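You operate a simulated robot arm through the tools that you are given. There is no shell and no other tool. Be economical: measure what you need, move in short steps, check, and stop when the job is done.

Carry out the task below with a simulated robot arm. There is one attempt and no reset: what you move stays moved.

TASK
Wipe the smear off the stirrer plate; leave stirrer and strip off.
Fine: use the stirrer wipe and put it back.
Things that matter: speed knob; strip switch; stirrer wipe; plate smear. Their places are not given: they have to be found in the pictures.

It is judged by the outcome, as a careful person would: the job done as asked, and still so three seconds after it is handed in. It fails if anything else is knocked over, pushed out of place, dropped, spilled or broken.

THE ROBOT
A 6-joint arm with a two-finger parallel gripper, fixed in place. Base frame: the origin is at the foot of the arm, x ahead of it, y to its left, z up; the work surface is at about z = 0. Lengths are in mm, angles in rad, forces in N, time in s.
With the tool pointing down near the work surface it reaches from about 180 to 460 mm from the base axis. Its first joint turns from -1.222 to 1.222 rad. Payload 1.9 kg.
Tool frame: the origin (TCP) lies between the finger pads and is the grasp point; the fingertips stand 23 mm ahead of it; z points along the fingers, y is the line along which they close. The gripper opens to 94 mm. The fingers are 38 mm wide and 10 mm thick; the gripper's body (54 by 96 mm) begins 39 mm behind the TCP.
Orientation is that of the tool frame in the base frame, as [roll, pitch, yaw] about the fixed x, y, z axes, in that order (R = Rz(yaw) Ry(pitch) Rx(roll)). With the fingers straight down and closing along the base's y, the tool's x points along the base's -x, its y along +y and its z along -z.

THE INTERFACE
- The arm moves only by the tool servo_tool. Its argument "moves" is a list of rows, each an object of numbers (a shift or turn left out is 0, a gripper value left out holds the last): "wx", "wy", "wz": the turn, a rotation vector about the tool's x, y, z in rad; "dx", "dy", "dz": the shift along the tool's x, y, z in cm; "fingers": the gripper command, from -1 (shut) to 1 (fully open), values between in proportion. In form: [{"wx": .., "wy": .., "wz": .., "dx": .., "dy": .., "dz": .., "fingers": ..}, ...]. A call has 1 to 12 rows; each row is the pose to reach, as a shift and turn from the pose commanded when the call began, along the tool's axes at that moment. A row lasts 0.2 s, in which the tool goes at most 50 mm and 0.15 rad; a call with a longer step from one row to the next is refused whole, and so is a gripper value outside its range. A pose out of reach is approached as far as the arm can. The call stops where the force on the tool passes 90 N (or 10 N more than at its start, if that is more) or the arm is blocked; 0.2 s more then pass. The fingers move at their own pace (about 108 mm/s each) and stop on an object; they squeeze with about 33 N. The grip force told is the motor's: it shows also when the fingers shut on nothing. Time passes only in rows, and 0.2 s behind the last, so rows that repeat a pose let the fingers close. It gives the time, the measured TCP pose, the force on the tool (base axes), the opening and the grip force at its end, in the units of the frame above (readings bear some noise).
- Cameras (640 x 400 px; columns grow to the right, rows downward): "scene" is fixed at [59.5, 311.7, 435.1]; the picture's right is [-0.76, -0.65, 0.00], its down [-0.30, 0.35, -0.89] and it looks along [0.58, -0.67, -0.46] (base axes); focal length 279 px, centre (320, 200). "wrist" rides on the gripper at [-39, 0, -44] in the tool frame; the picture's right is [0.00, -1.00, 0.00], its down [0.97, 0.00, -0.24] and it looks along [0.24, 0.00, 0.97] (tool axes); focal length 218 px, centre (320, 200).
- capture(camera): a new picture of that camera. No time passes.
- locate(camera, pixels): there is no depth. For up to 12 entries [column, row, z] of the newest picture of that camera ("zoom" is the newest enlarged one), the place [x, y] in the base frame at which the ray of that pixel passes the height z, good to about 2 mm. No time passes.
- close_up(camera, box): a new picture of the part [left, top, right, bottom] of that camera's present view, enlarged. No time passes.
- finish_job(): hands the job in; it is judged then, once.

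Work in short steps. Measure before you move; look again where a grasp or a placing could have gone wrong, and mend it. You have 80 turns and 54 pictures in all, the two below and enlarged ones among them. Open the gripper and draw the arm clear of the work before you hand the job in, unless the task says otherwise; then end with one line.

The tools are called after "Emit:" by a JSON object that holds its "api" and its "payload". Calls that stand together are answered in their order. servo_tool: Moves the arm, as the interface text tells. Its arguments: {"type":"object","properties":{"moves":{"type":"array","items":{"type":"object","properties":{"wx":{"type":"number"},"wy":{"type":"number"},"wz":{"type":"number"},"dx":{"type":"number"},"dy":{"type":"number"},"dz":{"type":"number"},"fingers":{"type":"number"}}}}},"required":["moves"]} The other tools are called the same way: capture (camera) takes a picture; locate (camera, pixels) gives the place at which the rays of pixels pass given heights; close_up (camera, box) takes an enlarged picture of a part of a camera's view; finish_job () hands the job in.

At the start:

```text
t: 0.0
tool_pos: [308.6, -106.0, 330.2]
orientation: [-3.141, 0.001, 3.14]
wrist_force: [0.0, 0.5, 0.0]
grip_width: 94.2
grasp_force: 0.0
```

scene: 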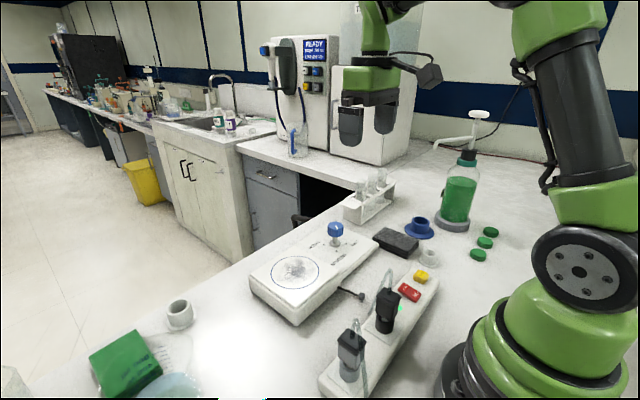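
wrist: 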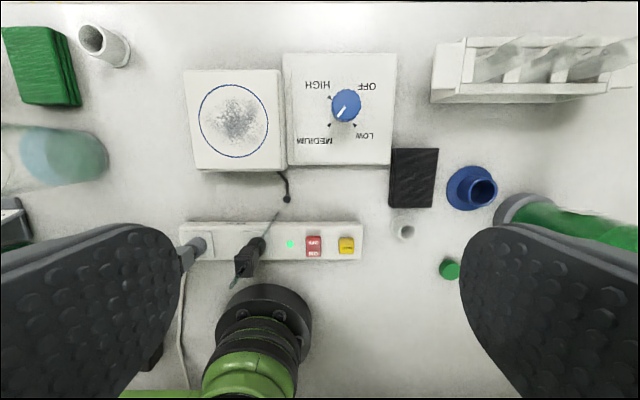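

The scene shows the stirrer at about (315,265), the strip at (380,330), a dark block at (397,242) and a green pad stack at (125,365). I'll enlarge these to identify them.

Emit:
{"api": "close_up", "payload": {"camera": "scene", "box": [230, 180, 500, 350]}}

Emit:
{"api": "close_up", "payload": {"camera": "wrist", "box": [170, 40, 450, 215]}}

Emit:
{"api": "close_up", "payload": {"camera": "wrist", "box": [170, 190, 410, 340]}}

Emit:
{"api": "close_up", "payload": {"camera": "scene", "box": [60, 280, 260, 400]}}

```text
2.35 times, centred on (365, 265) of scene
```

zoom: 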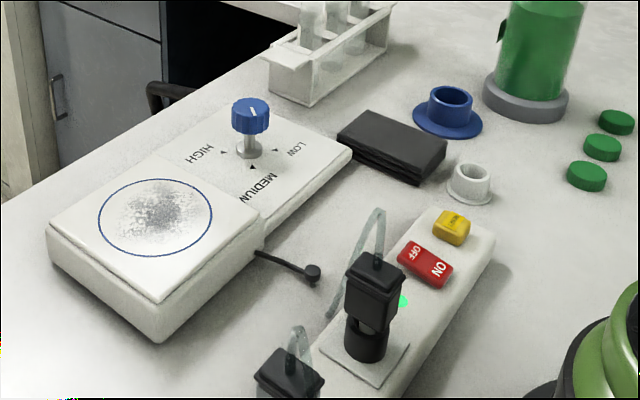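

```text
2.29 times, centred on (310, 128) of wrist
```

zoom: 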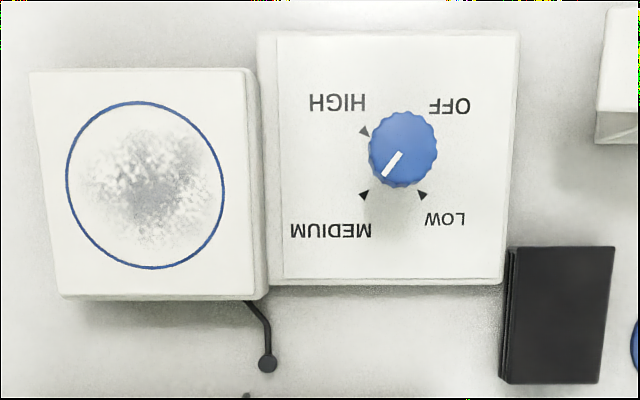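

```text
2.67 times, centred on (290, 265) of wrist
```

zoom: 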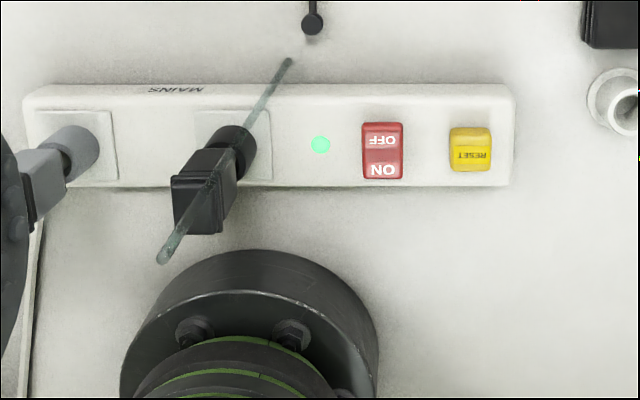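

```text
3.20 times, centred on (160, 340) of scene
```

zoom: 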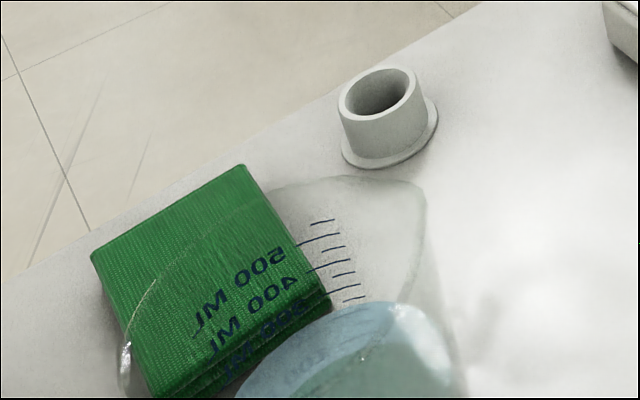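

Knob points to MEDIUM and the strip lamp is lit. Two cloth-like things exist (black, green); I look at each closely.

Emit:
{"api": "close_up", "payload": {"camera": "scene", "box": [360, 215, 450, 271]}}

Emit:
{"api": "close_up", "payload": {"camera": "wrist", "box": [370, 130, 510, 217]}}

Emit:
{"api": "close_up", "payload": {"camera": "wrist", "box": [0, 10, 140, 97]}}

Emit:
{"api": "locate", "payload": {"camera": "wrist", "pixels": [[346, 105, 60], [346, 105, 80], [234, 120, 40], [314, 246, 40], [347, 246, 40], [414, 178, 20], [392, 150, 20], [436, 150, 20], [388, 207, 20], [432, 207, 20], [283, 53, 30], [391, 164, 30]]}}

Emit:
{"api": "locate", "payload": {"camera": "scene", "pixels": [[336, 226, 60], [336, 226, 80], [295, 272, 40], [410, 292, 40], [420, 277, 40], [397, 240, 20], [397, 240, 30], [297, 327, 0], [290, 310, 40], [250, 275, 40]]}}

```text
7.11 times, centred on (405, 243) of scene
```

zoom: 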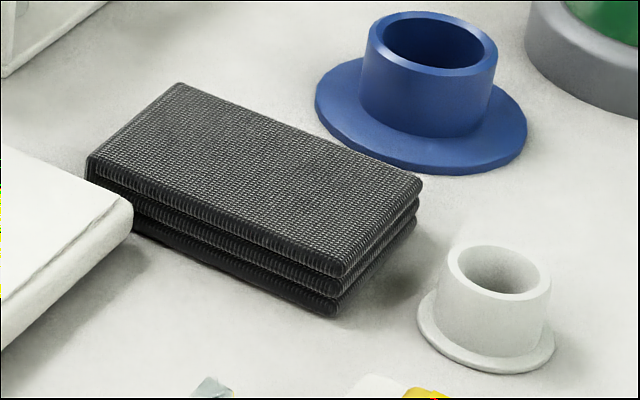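

```text
4.57 times, centred on (440, 174) of wrist
```

zoom: 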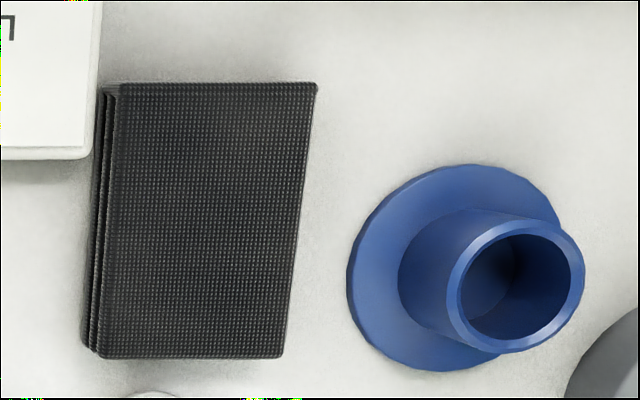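

```text
4.57 times, centred on (70, 54) of wrist
```

zoom: 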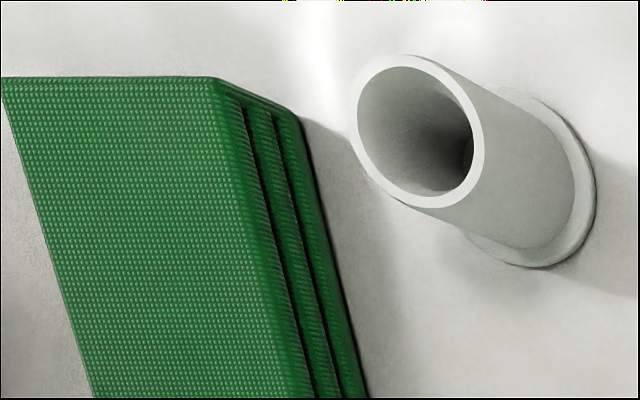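

```text
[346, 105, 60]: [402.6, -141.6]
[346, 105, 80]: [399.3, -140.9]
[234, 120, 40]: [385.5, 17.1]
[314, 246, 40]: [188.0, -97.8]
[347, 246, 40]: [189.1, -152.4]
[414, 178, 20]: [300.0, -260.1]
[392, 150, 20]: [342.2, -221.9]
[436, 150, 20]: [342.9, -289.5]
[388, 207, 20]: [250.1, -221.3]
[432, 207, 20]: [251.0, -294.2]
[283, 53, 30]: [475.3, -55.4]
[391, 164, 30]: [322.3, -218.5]
```

```text
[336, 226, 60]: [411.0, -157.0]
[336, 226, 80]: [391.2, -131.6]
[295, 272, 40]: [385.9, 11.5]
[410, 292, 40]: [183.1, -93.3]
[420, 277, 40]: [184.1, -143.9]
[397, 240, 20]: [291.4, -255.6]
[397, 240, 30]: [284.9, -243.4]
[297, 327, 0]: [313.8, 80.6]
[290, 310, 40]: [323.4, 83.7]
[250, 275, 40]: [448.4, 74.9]
```

The black folded cloth beside the stirrer (about 92 x 70 mm at (297,-257)) is the stirrer wipe. Knob is at about (401,-141), top z≈72, and OFF is half a turn counter-clockwise from above. I move over the knob with the wrist pre-turned.

Emit:
{"api": "servo_tool", "payload": {"moves": [{"dx": -0.92, "dy": -0.35, "dz": 1.8, "wz": 0.15}, {"dx": -1.85, "dy": -0.7, "dz": 3.6, "wz": 0.3}, {"dx": -2.77, "dy": -1.05, "dz": 5.4, "wz": 0.45}, {"dx": -3.7, "dy": -1.4, "dz": 7.2, "wz": 0.6}, {"dx": -4.62, "dy": -1.75, "dz": 9.0, "wz": 0.75}, {"dx": -5.54, "dy": -2.1, "dz": 10.8, "wz": 0.9}, {"dx": -6.47, "dy": -2.45, "dz": 12.6, "wz": 1.05}, {"dx": -7.4, "dy": -2.8, "dz": 14.4, "wz": 1.2}, {"dx": -8.3, "dy": -3.15, "dz": 16.2, "wz": 1.35}, {"dx": -9.24, "dy": -3.5, "dz": 18, "wz": 1.5}, {"dx": -9.24, "dy": -3.5, "dz": 18, "wz": 1.5708}]}}

Emit:
{"api": "capture", "payload": {"camera": "wrist"}}

Emit:
{"api": "capture", "payload": {"camera": "scene"}}

```text
t: 2.4
tool_pos: [400.3, -141.1, 149.2]
orientation: [-3.141, -0.001, 1.566]
wrist_force: [-0.3, 1.0, -0.1]
grip_width: 94.0
grasp_force: 0.0
```

```text
44 pictures are left
```

wrist: 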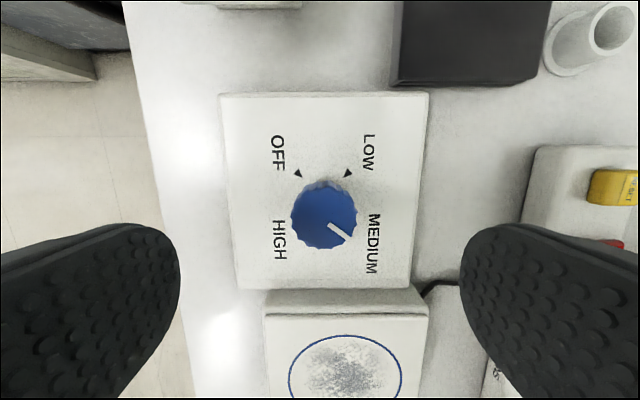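

```text
43 pictures are left
```

scene: 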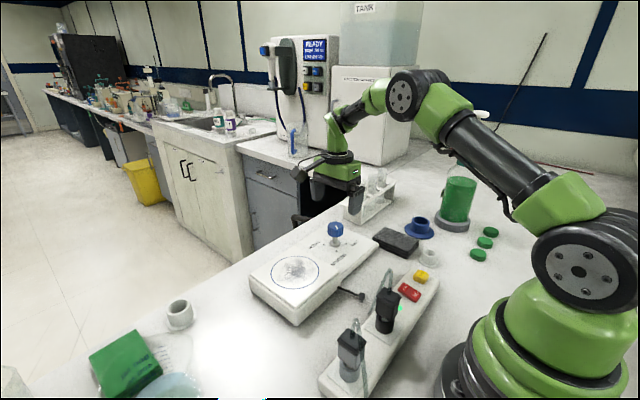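

Knob sits at pixel (324,217) in the wrist picture, pointer at (338,232). I compute its position.

Emit:
{"api": "locate", "payload": {"camera": "wrist", "pixels": [[324, 217, 70], [291, 215, 70], [357, 215, 70], [324, 180, 65], [324, 248, 70], [298, 174, 30], [347, 174, 30], [220, 94, 30], [428, 94, 30], [412, 288, 30], [236, 288, 30]]}}

```text
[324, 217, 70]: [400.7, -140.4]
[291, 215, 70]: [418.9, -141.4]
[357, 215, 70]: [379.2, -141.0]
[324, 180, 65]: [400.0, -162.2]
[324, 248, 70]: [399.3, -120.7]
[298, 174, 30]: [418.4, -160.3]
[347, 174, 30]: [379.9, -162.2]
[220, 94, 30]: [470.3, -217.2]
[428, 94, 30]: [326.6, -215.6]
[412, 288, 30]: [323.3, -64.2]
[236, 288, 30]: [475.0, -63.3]
```

Centre (400,-141), diameter about 39. Lower to TCP z≈67 with fingers partly open, then close.

Emit:
{"api": "servo_tool", "payload": {"moves": [{"dz": 2.5, "fingers": 0.4}, {"dz": 5, "fingers": 0.4}, {"dz": 7, "fingers": 0.4}, {"dz": 8.2, "fingers": 0.4}, {"dz": 8.2, "fingers": -1}, {"dz": 8.2, "fingers": -1}, {"dz": 8.2, "fingers": -1}]}}

Emit:
{"api": "close_up", "payload": {"camera": "scene", "box": [240, 160, 440, 285]}}

```text
t: 4.0
tool_pos: [398.5, -139.8, 66.6]
orientation: [-3.126, -0.006, 1.563]
wrist_force: [-62.0, 8.4, 12.0]
grip_width: 36.8
grasp_force: 45.0
```

```text
3.20 times, centred on (340, 222) of scene
```

zoom: 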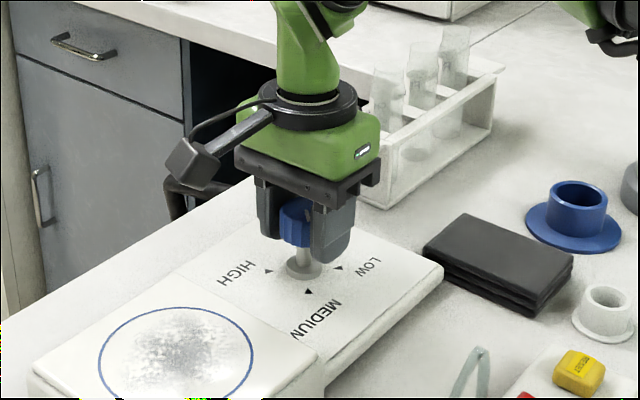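

Gripped at 37 mm, with a 62 N side load along x, so the grip is slightly off-centre. I recentre by -2 mm in x and start with a small turn.

Emit:
{"api": "servo_tool", "payload": {"moves": [{"dy": -0.2}, {"dy": -0.2, "wz": -0.1}, {"dy": -0.2, "wz": -0.2}]}}

```text
t: 4.8
tool_pos: [398.6, -139.4, 67.6]
orientation: [-3.138, -0.005, 1.769]
wrist_force: [-14.6, 19.4, -22.6]
grip_width: 36.7
grasp_force: 45.0
```

Load is down and the turn follows. Continue turning.

Emit:
{"api": "servo_tool", "payload": {"moves": [{"wz": -0.14}, {"wz": -0.28}, {"wz": -0.42}, {"wz": -0.56}, {"wz": -0.7}, {"wz": -0.84}, {"wz": -0.98}, {"wz": -1.12}, {"wz": -1.26}, {"wz": -1.4}]}}

Emit:
{"api": "capture", "payload": {"camera": "wrist"}}

```text
t: 7.0
tool_pos: [399.8, -140.6, 68.3]
orientation: [3.139, 0.0, -3.111]
wrist_force: [-1.5, 37.1, -5.0]
grip_width: 36.6
grasp_force: 45.6
```

```text
41 pictures are left
```

wrist: 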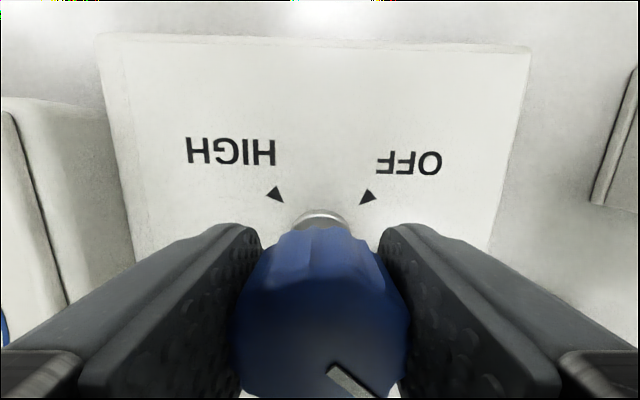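

Pointer is now toward LOW. Turn another quarter.

Emit:
{"api": "servo_tool", "payload": {"moves": [{"wz": -0.14}, {"wz": -0.28}, {"wz": -0.42}, {"wz": -0.56}, {"wz": -0.7}, {"wz": -0.84}, {"wz": -0.98}, {"wz": -1.12}, {"wz": -1.26}, {"wz": -1.4}, {"wz": -1.54}]}}

Emit:
{"api": "capture", "payload": {"camera": "wrist"}}

```text
t: 9.4
tool_pos: [397.8, -141.3, 67.0]
orientation: [3.136, 0.004, -1.578]
wrist_force: [-19.3, 30.6, 0.8]
grip_width: 36.4
grasp_force: 45.6
```

```text
40 pictures are left
```

wrist: 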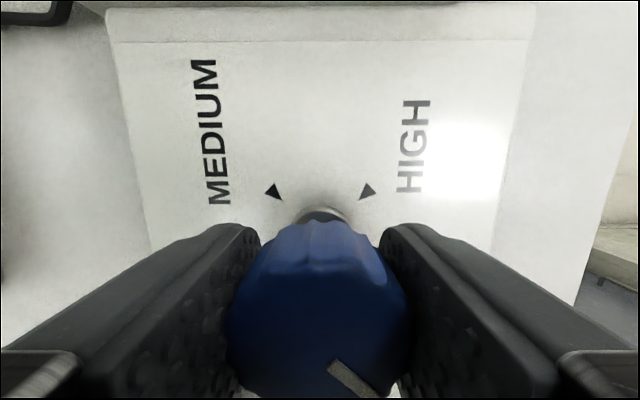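

Release, rise and look.

Emit:
{"api": "servo_tool", "payload": {"moves": [{"fingers": 0.4}, {"fingers": 0.4}, {"fingers": 0.4, "dz": -2}, {"dz": -5, "fingers": 0.4}, {"dz": -8, "fingers": 0.4}]}}

Emit:
{"api": "capture", "payload": {"camera": "wrist"}}

```text
t: 10.6
tool_pos: [398.2, -143.2, 147.7]
orientation: [3.141, 0.0, -1.574]
wrist_force: [0.9, -0.3, -0.3]
grip_width: 65.4
grasp_force: 0.0
```

```text
39 pictures are left
```

wrist: 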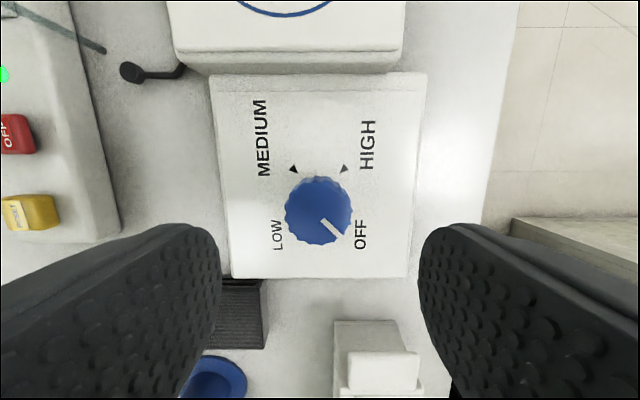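

Knob now points to OFF. Next the strip switch at about (187,-97): rise, shut the fingers, and move over it while turning so the camera faces away from the tall plug.

Emit:
{"api": "servo_tool", "payload": {"moves": [{"dz": -4, "fingers": -1, "wz": 0.14}, {"dz": -8, "dx": -0.5, "dy": 1.9, "wz": 0.28}, {"dz": -8, "dx": -1, "dy": 3.9, "wz": 0.42}, {"dz": -8, "dx": -1.5, "dy": 5.9, "wz": 0.56}, {"dz": -8, "dx": -2, "dy": 7.9, "wz": 0.7}, {"dz": -8, "dx": -2.5, "dy": 9.9, "wz": 0.84}, {"dz": -8, "dx": -3, "dy": 11.9, "wz": 0.98}, {"dz": -8, "dx": -3.5, "dy": 13.9, "wz": 1.12}, {"dz": -8, "dx": -4, "dy": 15.9, "wz": 1.26}, {"dz": -8, "dx": -4.5, "dy": 17.9, "wz": 1.4}, {"dz": -8, "dx": -4.9, "dy": 19.9, "wz": 1.54}, {"dz": -8, "dx": -4.9, "dy": 19.9, "wz": 1.57}]}}

Emit:
{"api": "servo_tool", "payload": {"moves": [{"wz": 0.14}, {"wz": 0.28}, {"wz": 0.42}, {"wz": 0.56}, {"wz": 0.7}, {"wz": 0.84}, {"wz": 0.98}, {"wz": 1.12}, {"wz": 1.26}, {"wz": 1.4}, {"wz": 1.54}, {"wz": 1.57}]}}

Emit:
{"api": "capture", "payload": {"camera": "wrist"}}

Emit:
{"api": "capture", "payload": {"camera": "scene"}}

```text
t: 13.2
tool_pos: [201.1, -92.4, 227.4]
orientation: [3.14, 0.001, 3.138]
wrist_force: [0.5, -0.4, -0.1]
grip_width: 0.3
grasp_force: 32.8
```

```text
t: 15.8
tool_pos: [199.2, -91.0, 226.9]
orientation: [-3.141, 0.0, 1.564]
wrist_force: [0.2, -0.1, -0.5]
grip_width: 0.0
grasp_force: 33.3
```

```text
38 pictures are left
```

wrist: 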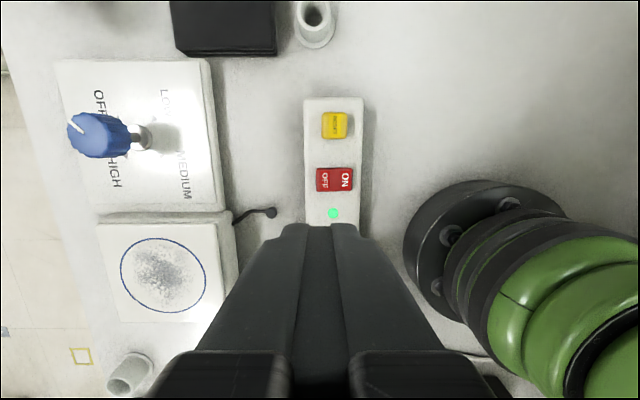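

```text
37 pictures are left
```

scene: 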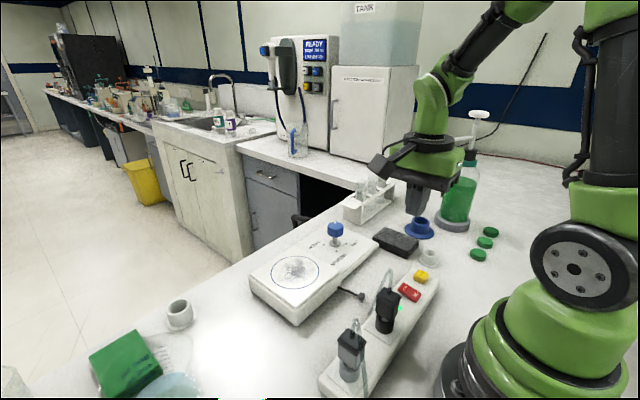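

Switch spans pixels (317–353, 167–192); OFF half is on the left.

Emit:
{"api": "locate", "payload": {"camera": "wrist", "pixels": [[317, 180, 40], [353, 180, 40], [335, 167, 40], [335, 192, 40], [322, 125, 45], [334, 138, 45], [334, 111, 45], [305, 180, 30], [364, 180, 30]]}}

Emit:
{"api": "close_up", "payload": {"camera": "wrist", "box": [290, 100, 386, 160]}}

Emit:
{"api": "close_up", "payload": {"camera": "wrist", "box": [290, 150, 386, 210]}}

Emit:
{"api": "close_up", "payload": {"camera": "scene", "box": [360, 255, 456, 315]}}

```text
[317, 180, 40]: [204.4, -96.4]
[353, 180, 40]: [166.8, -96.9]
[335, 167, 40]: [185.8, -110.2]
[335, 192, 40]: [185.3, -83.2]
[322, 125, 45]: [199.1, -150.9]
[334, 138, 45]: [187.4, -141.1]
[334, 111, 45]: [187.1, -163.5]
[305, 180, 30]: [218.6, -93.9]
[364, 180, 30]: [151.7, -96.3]
```

```text
6.67 times, centred on (338, 130) of wrist
```

zoom: 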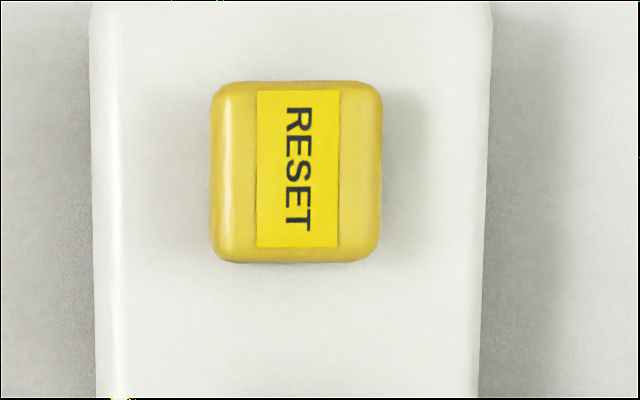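

```text
6.67 times, centred on (338, 180) of wrist
```

zoom: 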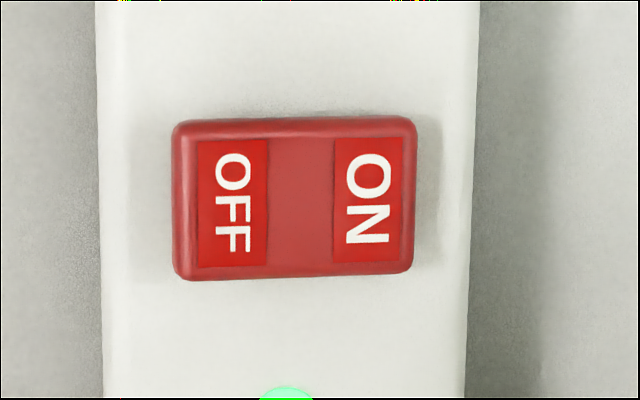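

```text
6.67 times, centred on (408, 285) of scene
```

zoom: 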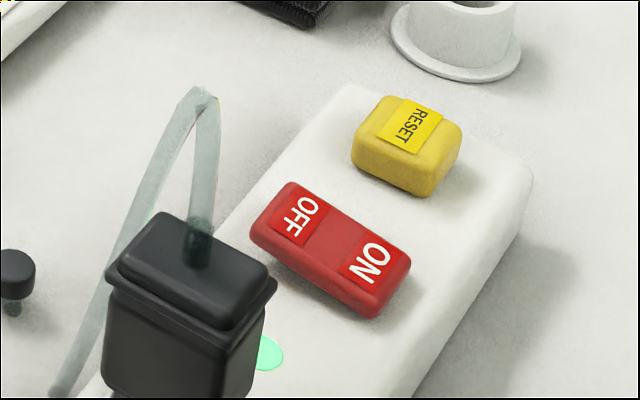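

Switch centre (186,-97); OFF end to x=204. RESET starts at y=-141, well clear. Descend over the OFF half (x≈200) to fingertip height about 47.

Emit:
{"api": "servo_tool", "payload": {"moves": [{"dx": -0.5, "dz": 4, "fingers": -1}, {"dx": -0.5, "dz": 8}, {"dx": -0.5, "dz": 12}, {"dx": -0.5, "dz": 15.2}, {"dx": -0.5, "dz": 15.6}]}}

Emit:
{"api": "close_up", "payload": {"camera": "scene", "box": [340, 190, 500, 290]}}

Emit:
{"api": "capture", "payload": {"camera": "wrist"}}

```text
t: 17.0
tool_pos: [200.8, -95.2, 72.5]
orientation: [3.14, 0.0, 1.569]
wrist_force: [0.7, -0.9, -0.3]
grip_width: 0.2
grasp_force: 32.9
```

```text
4.00 times, centred on (420, 240) of scene
```

zoom: 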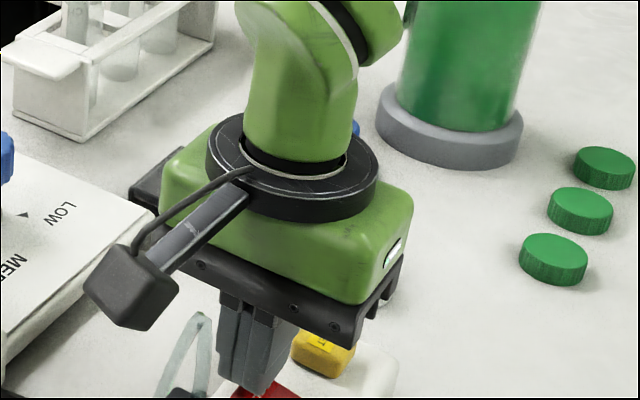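

```text
32 pictures are left
```

wrist: 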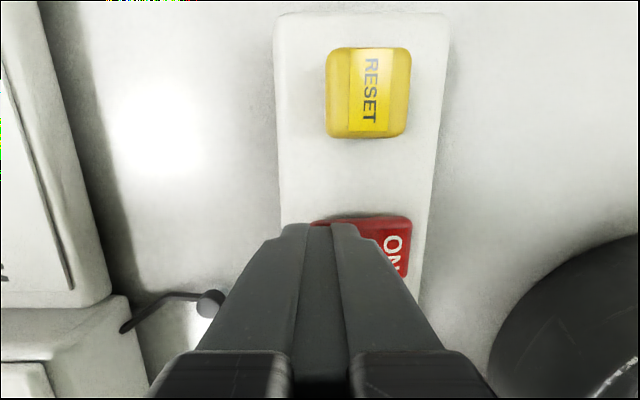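

Fingers are over the OFF half. Press down gently.

Emit:
{"api": "servo_tool", "payload": {"moves": [{"dz": 0.3}, {"dz": 0.5}, {"dz": 0.7}, {"dz": 0.9}]}}

Emit:
{"api": "capture", "payload": {"camera": "wrist"}}

```text
t: 18.0
tool_pos: [200.3, -96.3, 63.9]
orientation: [3.139, 0.002, 1.568]
wrist_force: [1.9, 9.1, 63.1]
grip_width: 0.0
grasp_force: 33.0
```

```text
31 pictures are left
```

wrist: 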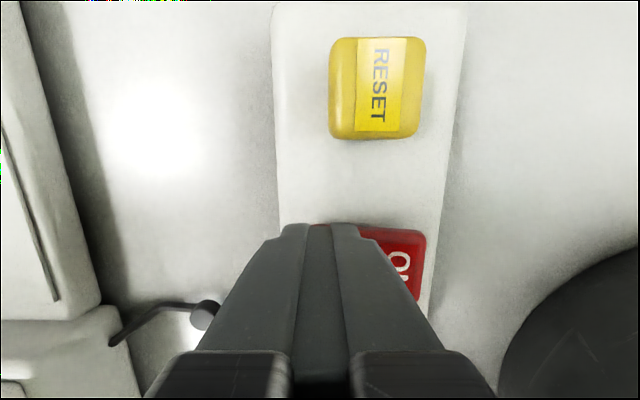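

63 N of contact, so it has probably rocked over. Rise and check the lamp.

Emit:
{"api": "servo_tool", "payload": {"moves": [{"dz": -3}, {"dz": -7}, {"dz": -11}, {"dz": -15}]}}

Emit:
{"api": "close_up", "payload": {"camera": "scene", "box": [360, 255, 456, 315]}}

Emit:
{"api": "capture", "payload": {"camera": "wrist"}}

```text
t: 19.0
tool_pos: [199.7, -96.3, 215.6]
orientation: [3.141, 0.0, 1.569]
wrist_force: [-0.7, -0.4, 0.3]
grip_width: 0.2
grasp_force: 32.8
```

```text
6.67 times, centred on (408, 285) of scene
```

zoom: 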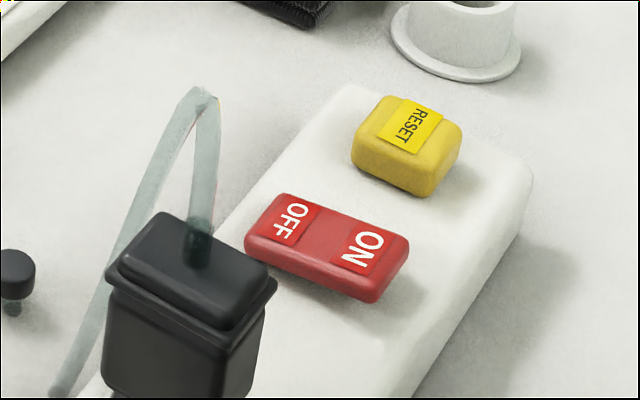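

```text
29 pictures are left
```

wrist: 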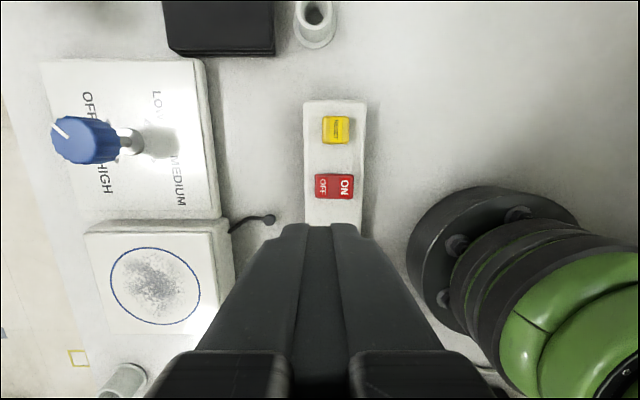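

Lamp is out, and OFF is pressed down. Before reaching for the black wipe I measure its surroundings.

Emit:
{"api": "capture", "payload": {"camera": "scene"}}

Emit:
{"api": "locate", "payload": {"camera": "scene", "pixels": [[452, 226, 0], [437, 222, 0], [404, 230, 3], [419, 239, 3], [434, 228, 3], [418, 262, 3], [440, 262, 3], [428, 268, 3], [372, 236, 22], [384, 226, 22], [419, 240, 22], [406, 255, 22]]}}

Emit:
{"api": "locate", "payload": {"camera": "scene", "pixels": [[406, 259, 0], [372, 242, 0], [343, 212, 0], [360, 226, 0], [397, 188, 60]]}}

```text
28 pictures are left
```

scene: 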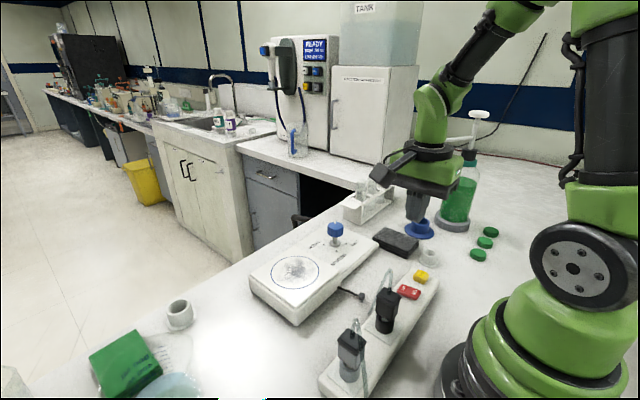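

```text
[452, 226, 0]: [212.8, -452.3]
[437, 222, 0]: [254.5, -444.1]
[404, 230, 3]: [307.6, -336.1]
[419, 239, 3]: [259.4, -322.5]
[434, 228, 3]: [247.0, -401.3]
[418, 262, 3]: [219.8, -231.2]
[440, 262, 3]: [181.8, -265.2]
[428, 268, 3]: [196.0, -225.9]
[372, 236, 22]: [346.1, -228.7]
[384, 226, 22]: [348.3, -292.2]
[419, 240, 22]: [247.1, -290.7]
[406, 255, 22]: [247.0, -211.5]
```

```text
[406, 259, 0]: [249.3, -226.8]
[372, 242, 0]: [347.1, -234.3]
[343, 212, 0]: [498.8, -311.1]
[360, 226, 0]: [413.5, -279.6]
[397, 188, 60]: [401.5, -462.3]
```

Clear gap of ~28 mm on the -y side (blue flange starts y≈-320) and stirrer corner at x≥323. Move over the wipe with fingers open, closing along y.

Emit:
{"api": "servo_tool", "payload": {"moves": [{"dx": -1.5, "dy": 0.9, "wz": -0.14, "fingers": 1}, {"dx": -3, "dy": 1.8, "wz": -0.28}, {"dx": -4.5, "dy": 2.7, "wz": -0.42}, {"dx": -6, "dy": 3.6, "wz": -0.56}, {"dx": -7.5, "dy": 4.5, "wz": -0.7}, {"dx": -9, "dy": 5.4, "wz": -0.84}, {"dx": -10.5, "dy": 6.3, "wz": -0.98}, {"dx": -12, "dy": 7.2, "wz": -1.12}, {"dx": -13.5, "dy": 8.1, "wz": -1.26}, {"dx": -15, "dy": 9, "wz": -1.4}, {"dx": -16.1, "dy": 9.5, "wz": -1.54}, {"dx": -16.1, "dy": 9.5, "wz": -1.572}]}}

Emit:
{"api": "capture", "payload": {"camera": "wrist"}}

```text
t: 21.6
tool_pos: [294.3, -258.1, 212.2]
orientation: [3.14, 0.001, 3.141]
wrist_force: [0.0, 0.1, -0.7]
grip_width: 93.9
grasp_force: 0.0
```

```text
27 pictures are left
```

wrist: 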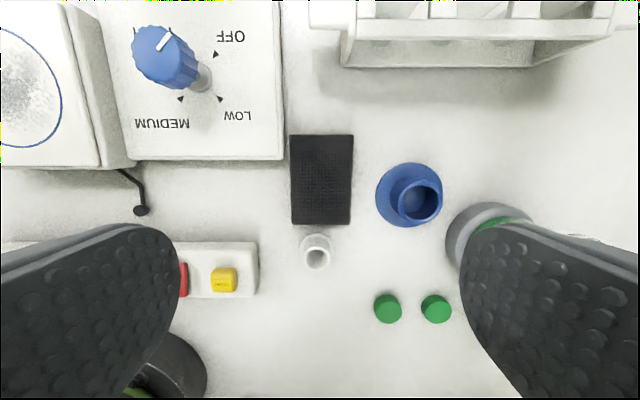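

Wipe corners at (290,135),(353,135),(350,224),(292,224).

Emit:
{"api": "locate", "payload": {"camera": "wrist", "pixels": [[290, 135, 25], [353, 135, 25], [350, 224, 25], [292, 224, 25], [376, 197, 3], [315, 234, 30], [315, 270, 3], [300, 250, 30], [331, 250, 30], [283, 160, 30]]}}

Emit:
{"api": "close_up", "payload": {"camera": "wrist", "box": [250, 115, 394, 205]}}

```text
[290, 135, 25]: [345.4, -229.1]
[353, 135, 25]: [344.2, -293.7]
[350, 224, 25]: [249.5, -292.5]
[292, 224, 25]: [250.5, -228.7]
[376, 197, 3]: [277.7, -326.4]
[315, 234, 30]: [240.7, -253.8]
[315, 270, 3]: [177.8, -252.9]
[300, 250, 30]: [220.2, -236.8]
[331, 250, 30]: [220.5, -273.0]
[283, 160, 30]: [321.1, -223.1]
```

```text
4.44 times, centred on (322, 160) of wrist
```

zoom: 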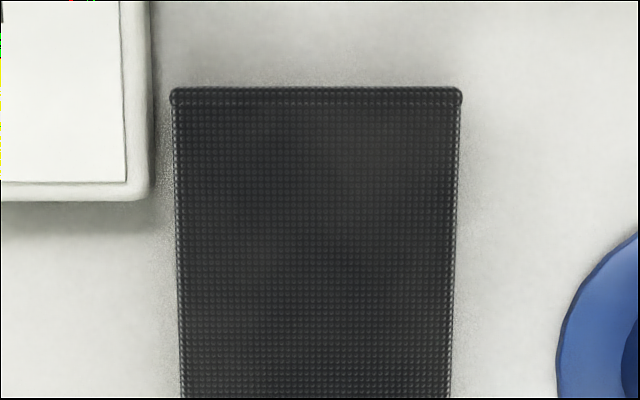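

Wipe is 95 x 64 mm, centred (297,-261), about 18 mm thick. Descend at x=290 (clear of the stirrer corner) with opening 80 to fingertips z≈7, and check before closing.

Emit:
{"api": "servo_tool", "payload": {"moves": [{"dx": 0.4, "dy": -0.3, "dz": 4, "fingers": 0.72}, {"dx": 0.4, "dy": -0.3, "dz": 8}, {"dx": 0.4, "dy": -0.3, "dz": 12}, {"dx": 0.4, "dy": -0.3, "dz": 15}, {"dx": 0.4, "dy": -0.3, "dz": 17}, {"dx": 0.4, "dy": -0.3, "dz": 18.2}]}}

Emit:
{"api": "capture", "payload": {"camera": "wrist"}}

Emit:
{"api": "close_up", "payload": {"camera": "scene", "box": [340, 190, 468, 270]}}

```text
t: 23.0
tool_pos: [290.1, -262.1, 30.9]
orientation: [3.141, 0.0, 3.14]
wrist_force: [-0.6, 0.2, 1.1]
grip_width: 80.9
grasp_force: 0.2
```

```text
25 pictures are left
```

wrist: 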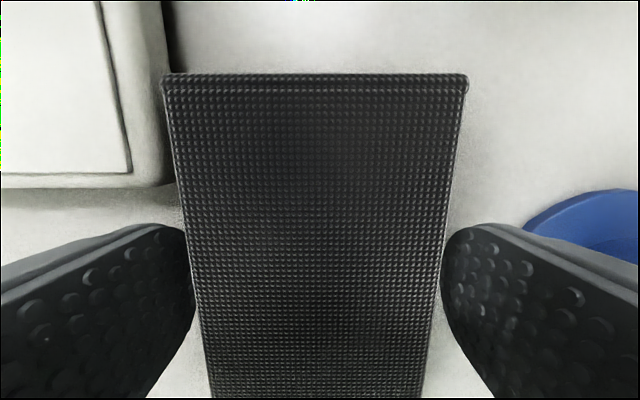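

```text
5.00 times, centred on (404, 230) of scene
```

zoom: 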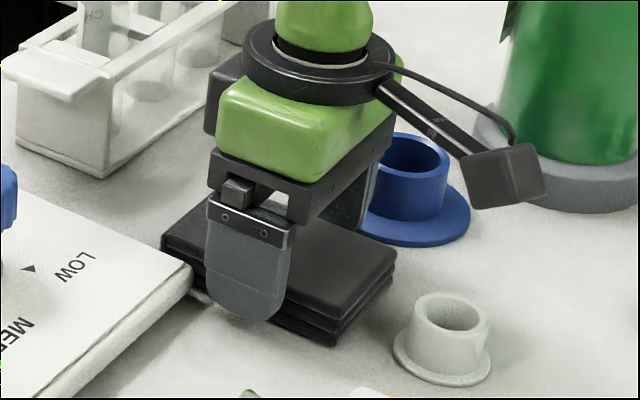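

Fingers straddle the wipe cleanly. Close and lift a little.

Emit:
{"api": "servo_tool", "payload": {"moves": [{"fingers": -1}, {"fingers": -1}, {"fingers": -1}, {"fingers": -1}]}}

Emit:
{"api": "servo_tool", "payload": {"moves": [{"dz": -1}, {"dz": -3}, {"dz": -6}, {"dz": -9}]}}

Emit:
{"api": "capture", "payload": {"camera": "scene"}}

Emit:
{"api": "capture", "payload": {"camera": "wrist"}}

```text
t: 24.0
tool_pos: [290.4, -260.1, 29.9]
orientation: [-3.141, -0.002, 3.141]
wrist_force: [0.1, 0.3, 0.1]
grip_width: 68.8
grasp_force: 32.9
```

```text
t: 25.0
tool_pos: [292.4, -260.9, 121.4]
orientation: [-3.141, -0.001, -3.142]
wrist_force: [0.0, -0.4, -1.1]
grip_width: 68.7
grasp_force: 32.9
```

```text
23 pictures are left
```

scene: 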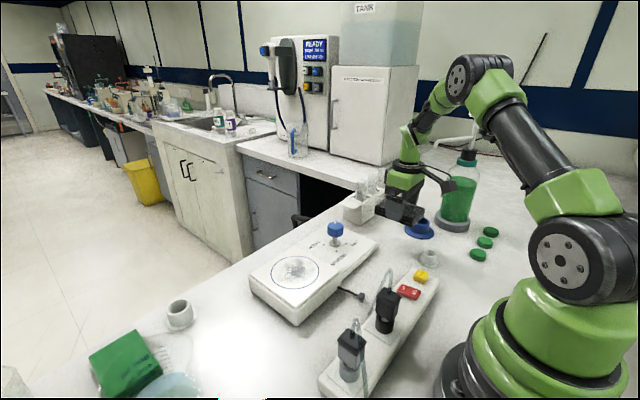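

```text
22 pictures are left
```

wrist: 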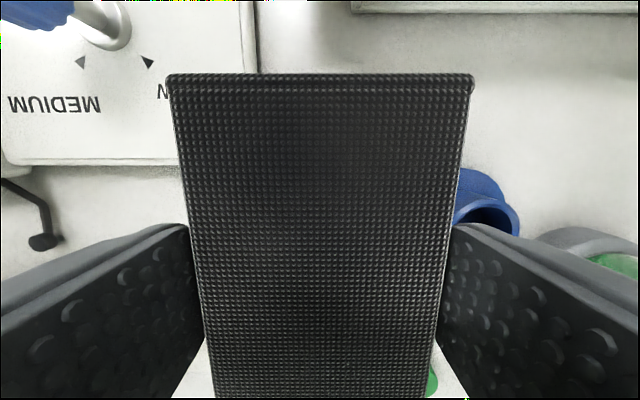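

Wipe held (its underside is 30 mm below the TCP). Carry it up over the knob to above the smear at (386+7, 15).

Emit:
{"api": "servo_tool", "payload": {"moves": [{"dz": -3}, {"dz": -3, "dx": -1.2, "dy": 3.45}, {"dz": -3, "dx": -2.4, "dy": 6.9}, {"dz": -3, "dx": -3.5, "dy": 10.35}, {"dz": -3, "dx": -4.7, "dy": 13.8}, {"dz": -3, "dx": -5.9, "dy": 17.25}, {"dz": -3, "dx": -7, "dy": 20.7}, {"dz": -3, "dx": -8.2, "dy": 24.15}, {"dz": -3, "dx": -9.4, "dy": 27.6}, {"dz": 0, "dx": -9.4, "dy": 27.6}, {"dz": 2.5, "dx": -9.4, "dy": 27.6}]}}

Emit:
{"api": "close_up", "payload": {"camera": "scene", "box": [220, 190, 420, 315]}}

Emit:
{"api": "capture", "payload": {"camera": "wrist"}}

```text
t: 27.4
tool_pos: [385.2, 15.6, 96.4]
orientation: [3.14, -0.001, 3.139]
wrist_force: [1.3, -0.1, -0.2]
grip_width: 68.6
grasp_force: 32.6
```

```text
3.20 times, centred on (320, 252) of scene
```

zoom: 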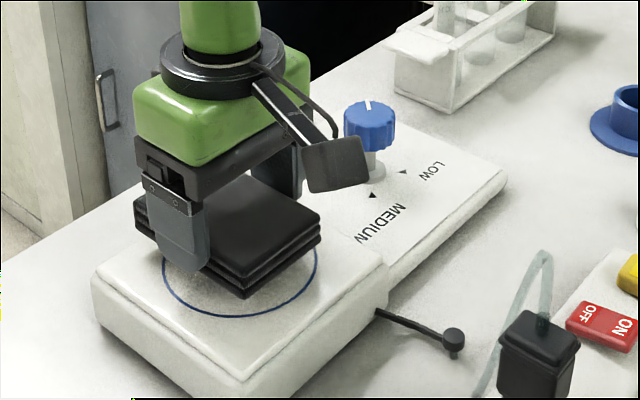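

```text
20 pictures are left
```

wrist: 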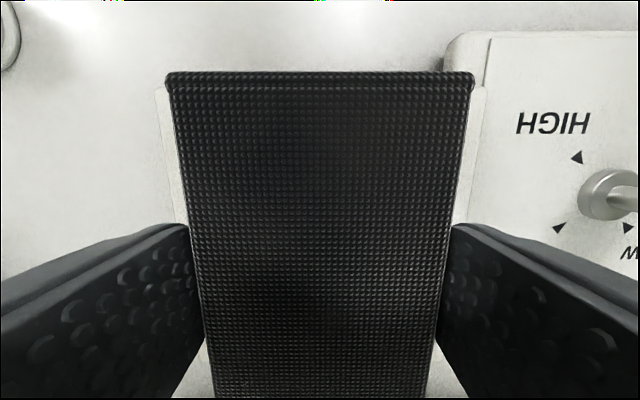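

Wipe is above the circle. Lower slowly until contact.

Emit:
{"api": "servo_tool", "payload": {"moves": [{"dz": 0.8}, {"dz": 1.2}, {"dz": 1.5}, {"dz": 1.8}]}}

```text
t: 28.4
tool_pos: [384.6, 15.6, 78.1]
orientation: [3.14, 0.005, 3.139]
wrist_force: [-14.2, 3.9, 46.3]
grip_width: 68.9
grasp_force: 33.0
```

Contact at 46 N, plate at z≈48. Ease off 2 mm and do a first gentle stroke.

Emit:
{"api": "servo_tool", "payload": {"moves": [{"dz": -0.2}, {"dz": -0.2, "dy": 1}]}}

```text
t: 29.0
tool_pos: [387.8, 23.6, 79.3]
orientation: [-3.141, 0.004, 3.141]
wrist_force: [1.4, -8.8, 17.6]
grip_width: 69.0
grasp_force: 33.1
```

17 N down with light drag: good. Stroke back and forth in y across the smear, ending where it began.

Emit:
{"api": "servo_tool", "payload": {"moves": [{"dy": 1}, {"dy": 2}, {"dy": 1}, {"dy": 0}, {"dy": -1}, {"dy": -2}, {"dy": -3}, {"dy": -3.5}, {"dy": -2}, {"dy": -1}, {"dy": 0}, {"dy": 1}]}}

Emit:
{"api": "servo_tool", "payload": {"moves": [{"dy": 1}, {"dy": 1, "dx": 1}, {"dy": 0, "dx": 1}, {"dy": -2, "dx": 1}, {"dy": -4, "dx": 1}, {"dy": -4, "dx": 0}, {"dy": -4, "dx": -0.4}, {"dy": -2, "dx": -0.4}, {"dy": 0, "dx": -0.4}, {"dy": 1, "dx": -0.4}, {"dy": 0, "dx": 0}]}}

Emit:
{"api": "servo_tool", "payload": {"moves": [{"dz": -2}, {"dz": -6}]}}

Emit:
{"api": "close_up", "payload": {"camera": "scene", "box": [220, 190, 420, 315]}}

```text
t: 31.6
tool_pos: [383.9, 36.2, 79.6]
orientation: [-3.141, 0.0, 3.141]
wrist_force: [0.4, -1.0, -0.2]
grip_width: 68.8
grasp_force: 33.0
```

```text
t: 34.0
tool_pos: [384.8, 34.4, 79.7]
orientation: [3.141, 0.002, 3.14]
wrist_force: [-0.4, 2.0, 1.9]
grip_width: 69.0
grasp_force: 33.3
```

```text
t: 34.6
tool_pos: [384.1, 34.9, 139.5]
orientation: [-3.14, 0.001, 3.139]
wrist_force: [-0.1, 0.7, -0.6]
grip_width: 68.7
grasp_force: 32.6
```

```text
3.20 times, centred on (320, 252) of scene
```

zoom: 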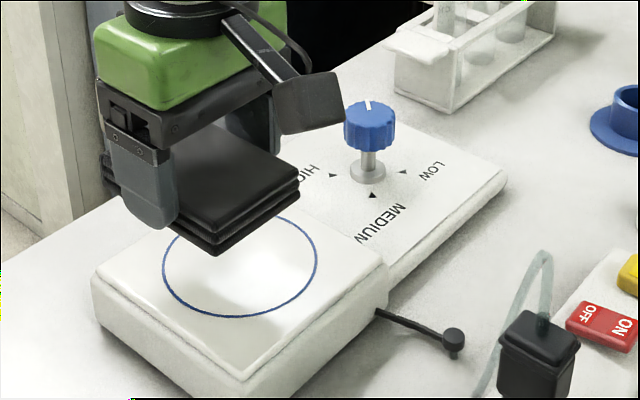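

The plate looks clean. Carry the wipe back above its place and check the plate unobstructed.

Emit:
{"api": "servo_tool", "payload": {"moves": [{"dx": 1.1, "dy": -3.3, "dz": -1}, {"dx": 2.1, "dy": -6.6, "dz": -1}, {"dx": 3.1, "dy": -9.9, "dz": -1}, {"dx": 4.2, "dy": -13.2, "dz": -1}, {"dx": 5.2, "dy": -16.5, "dz": -1}, {"dx": 6.2, "dy": -19.8, "dz": -1}, {"dx": 7.3, "dy": -23.1, "dz": -1}, {"dx": 8.3, "dy": -26.4, "dz": -1}, {"dx": 9.37, "dy": -29.5, "dz": -1}, {"dx": 9.37, "dy": -29.5, "dz": 0}]}}

Emit:
{"api": "close_up", "payload": {"camera": "scene", "box": [240, 180, 432, 300]}}

Emit:
{"api": "capture", "payload": {"camera": "wrist"}}

```text
t: 36.8
tool_pos: [291.1, -259.5, 141.9]
orientation: [3.141, 0.0, 3.141]
wrist_force: [0.1, 0.7, 0.6]
grip_width: 69.1
grasp_force: 33.1
```

```text
3.33 times, centred on (336, 240) of scene
```

zoom: 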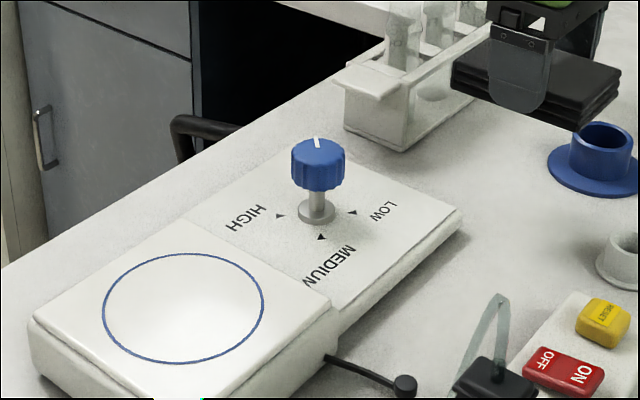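

```text
17 pictures are left
```

wrist: 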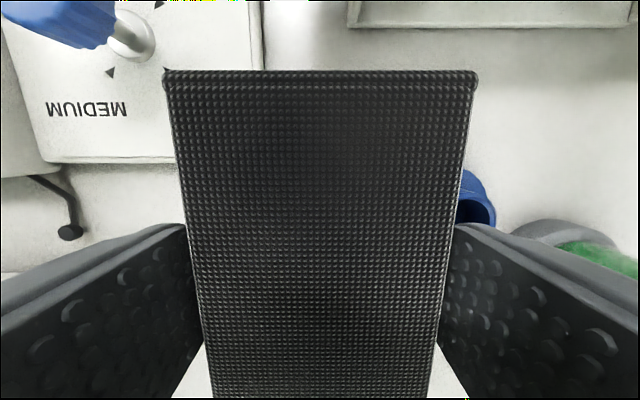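

Smear is gone and the grip is unchanged. Lower the wipe to where it came from.

Emit:
{"api": "servo_tool", "payload": {"moves": [{"dy": -0.1, "dz": 4}, {"dy": -0.1, "dz": 7}, {"dy": -0.1, "dz": 9.5}, {"dy": -0.1, "dz": 10.6}, {"dy": -0.1, "dz": 11}, {"dy": -0.1, "dz": 11.1}]}}

```text
t: 38.2
tool_pos: [291.5, -259.8, 30.3]
orientation: [3.141, 0.0, 3.14]
wrist_force: [-2.7, 1.9, 6.4]
grip_width: 68.5
grasp_force: 33.2
```

Touching lightly (6 N). Open to 80 mm and rise.

Emit:
{"api": "servo_tool", "payload": {"moves": [{"fingers": 0.72}, {"fingers": 0.72}, {"fingers": 0.72, "dz": -1}, {"dz": -4, "fingers": 0.72}, {"dz": -8, "fingers": 0.72}, {"dz": -12, "fingers": 0.72}, {"dz": -16, "fingers": 0.72}, {"dz": -20, "dx": 1, "dy": 2, "fingers": 0.72}, {"dz": -24, "dx": 1, "dy": 6, "fingers": 1}]}}

Emit:
{"api": "capture", "payload": {"camera": "scene"}}

Emit:
{"api": "capture", "payload": {"camera": "wrist"}}

```text
refused: row 9 steps farther than a row can; nothing moved
```

```text
16 pictures are left
```

scene: 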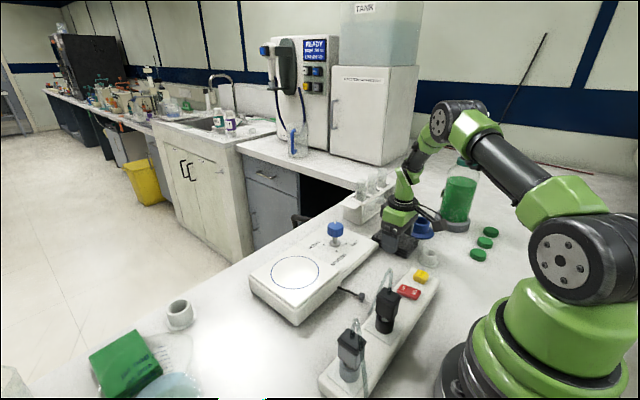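

```text
15 pictures are left
```

wrist: 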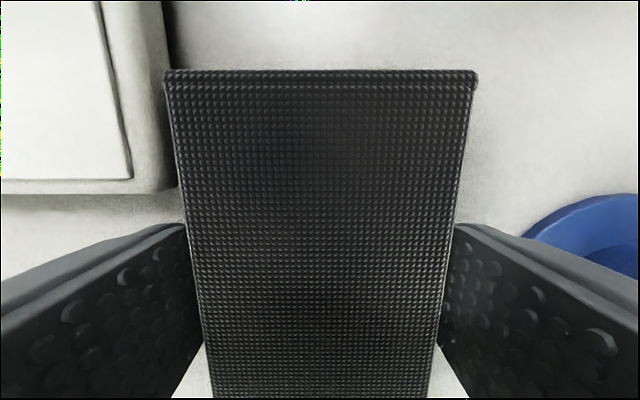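

A step was too long; I repeat it with shorter ones.

Emit:
{"api": "servo_tool", "payload": {"moves": [{"fingers": 0.72}, {"fingers": 0.72}, {"fingers": 0.72, "dz": -1}, {"dz": -4, "fingers": 0.72}, {"dz": -8, "fingers": 0.72}, {"dz": -12, "fingers": 0.72}, {"dz": -16, "fingers": 0.72}, {"dz": -20, "dy": 2, "fingers": 0.72}, {"dz": -22, "dy": 5, "fingers": 1}, {"dz": -24, "dy": 9, "fingers": 1}]}}

Emit:
{"api": "capture", "payload": {"camera": "scene"}}

Emit:
{"api": "capture", "payload": {"camera": "wrist"}}

Emit:
{"api": "locate", "payload": {"camera": "scene", "pixels": [[372, 236, 22], [384, 226, 22], [419, 240, 22]]}}

Emit:
{"api": "close_up", "payload": {"camera": "scene", "box": [230, 180, 500, 350]}}

```text
t: 40.4
tool_pos: [292.4, -171.2, 270.8]
orientation: [-3.141, 0.0, 3.141]
wrist_force: [0.2, -0.1, 0.1]
grip_width: 93.9
grasp_force: 0.1
```

```text
14 pictures are left
```

scene: 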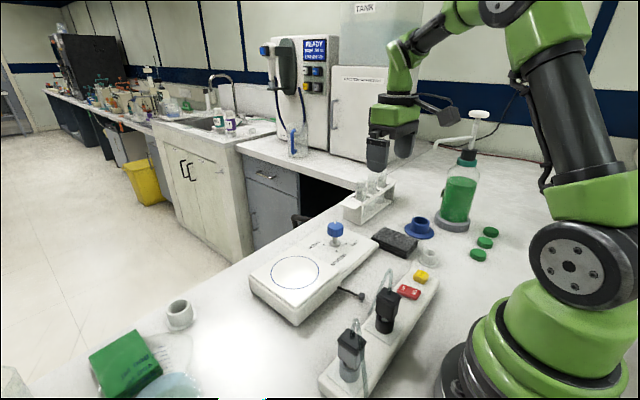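

```text
13 pictures are left
```

wrist: 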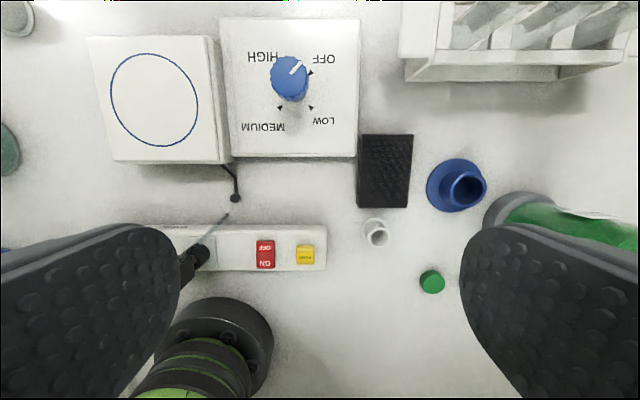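

```text
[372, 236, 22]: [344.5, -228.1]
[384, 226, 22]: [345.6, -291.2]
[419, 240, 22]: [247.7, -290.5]
```

```text
2.35 times, centred on (365, 265) of scene
```

zoom: 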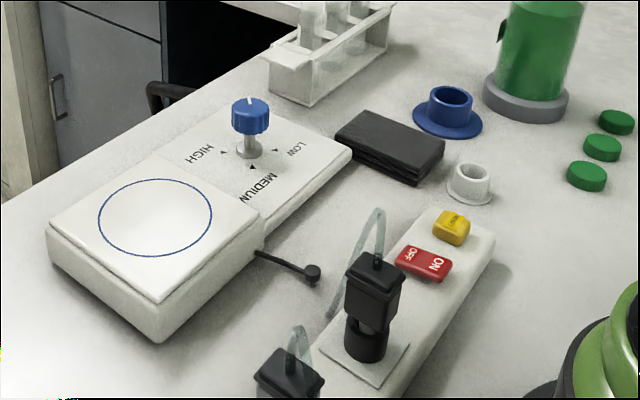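

The wipe is back in place, the plate is clean, the knob points to OFF, the strip lamp is out and the arm is clear. Handing in.

Emit:
{"api": "finish_job", "payload": {}}

```text
The job is handed in.
```

The smear is wiped off the stirrer plate, the stirrer knob is at OFF, the strip is switched off, and the wipe (I took it to be the black cloth beside the stirrer) is back within a couple of millimetres of where it was.
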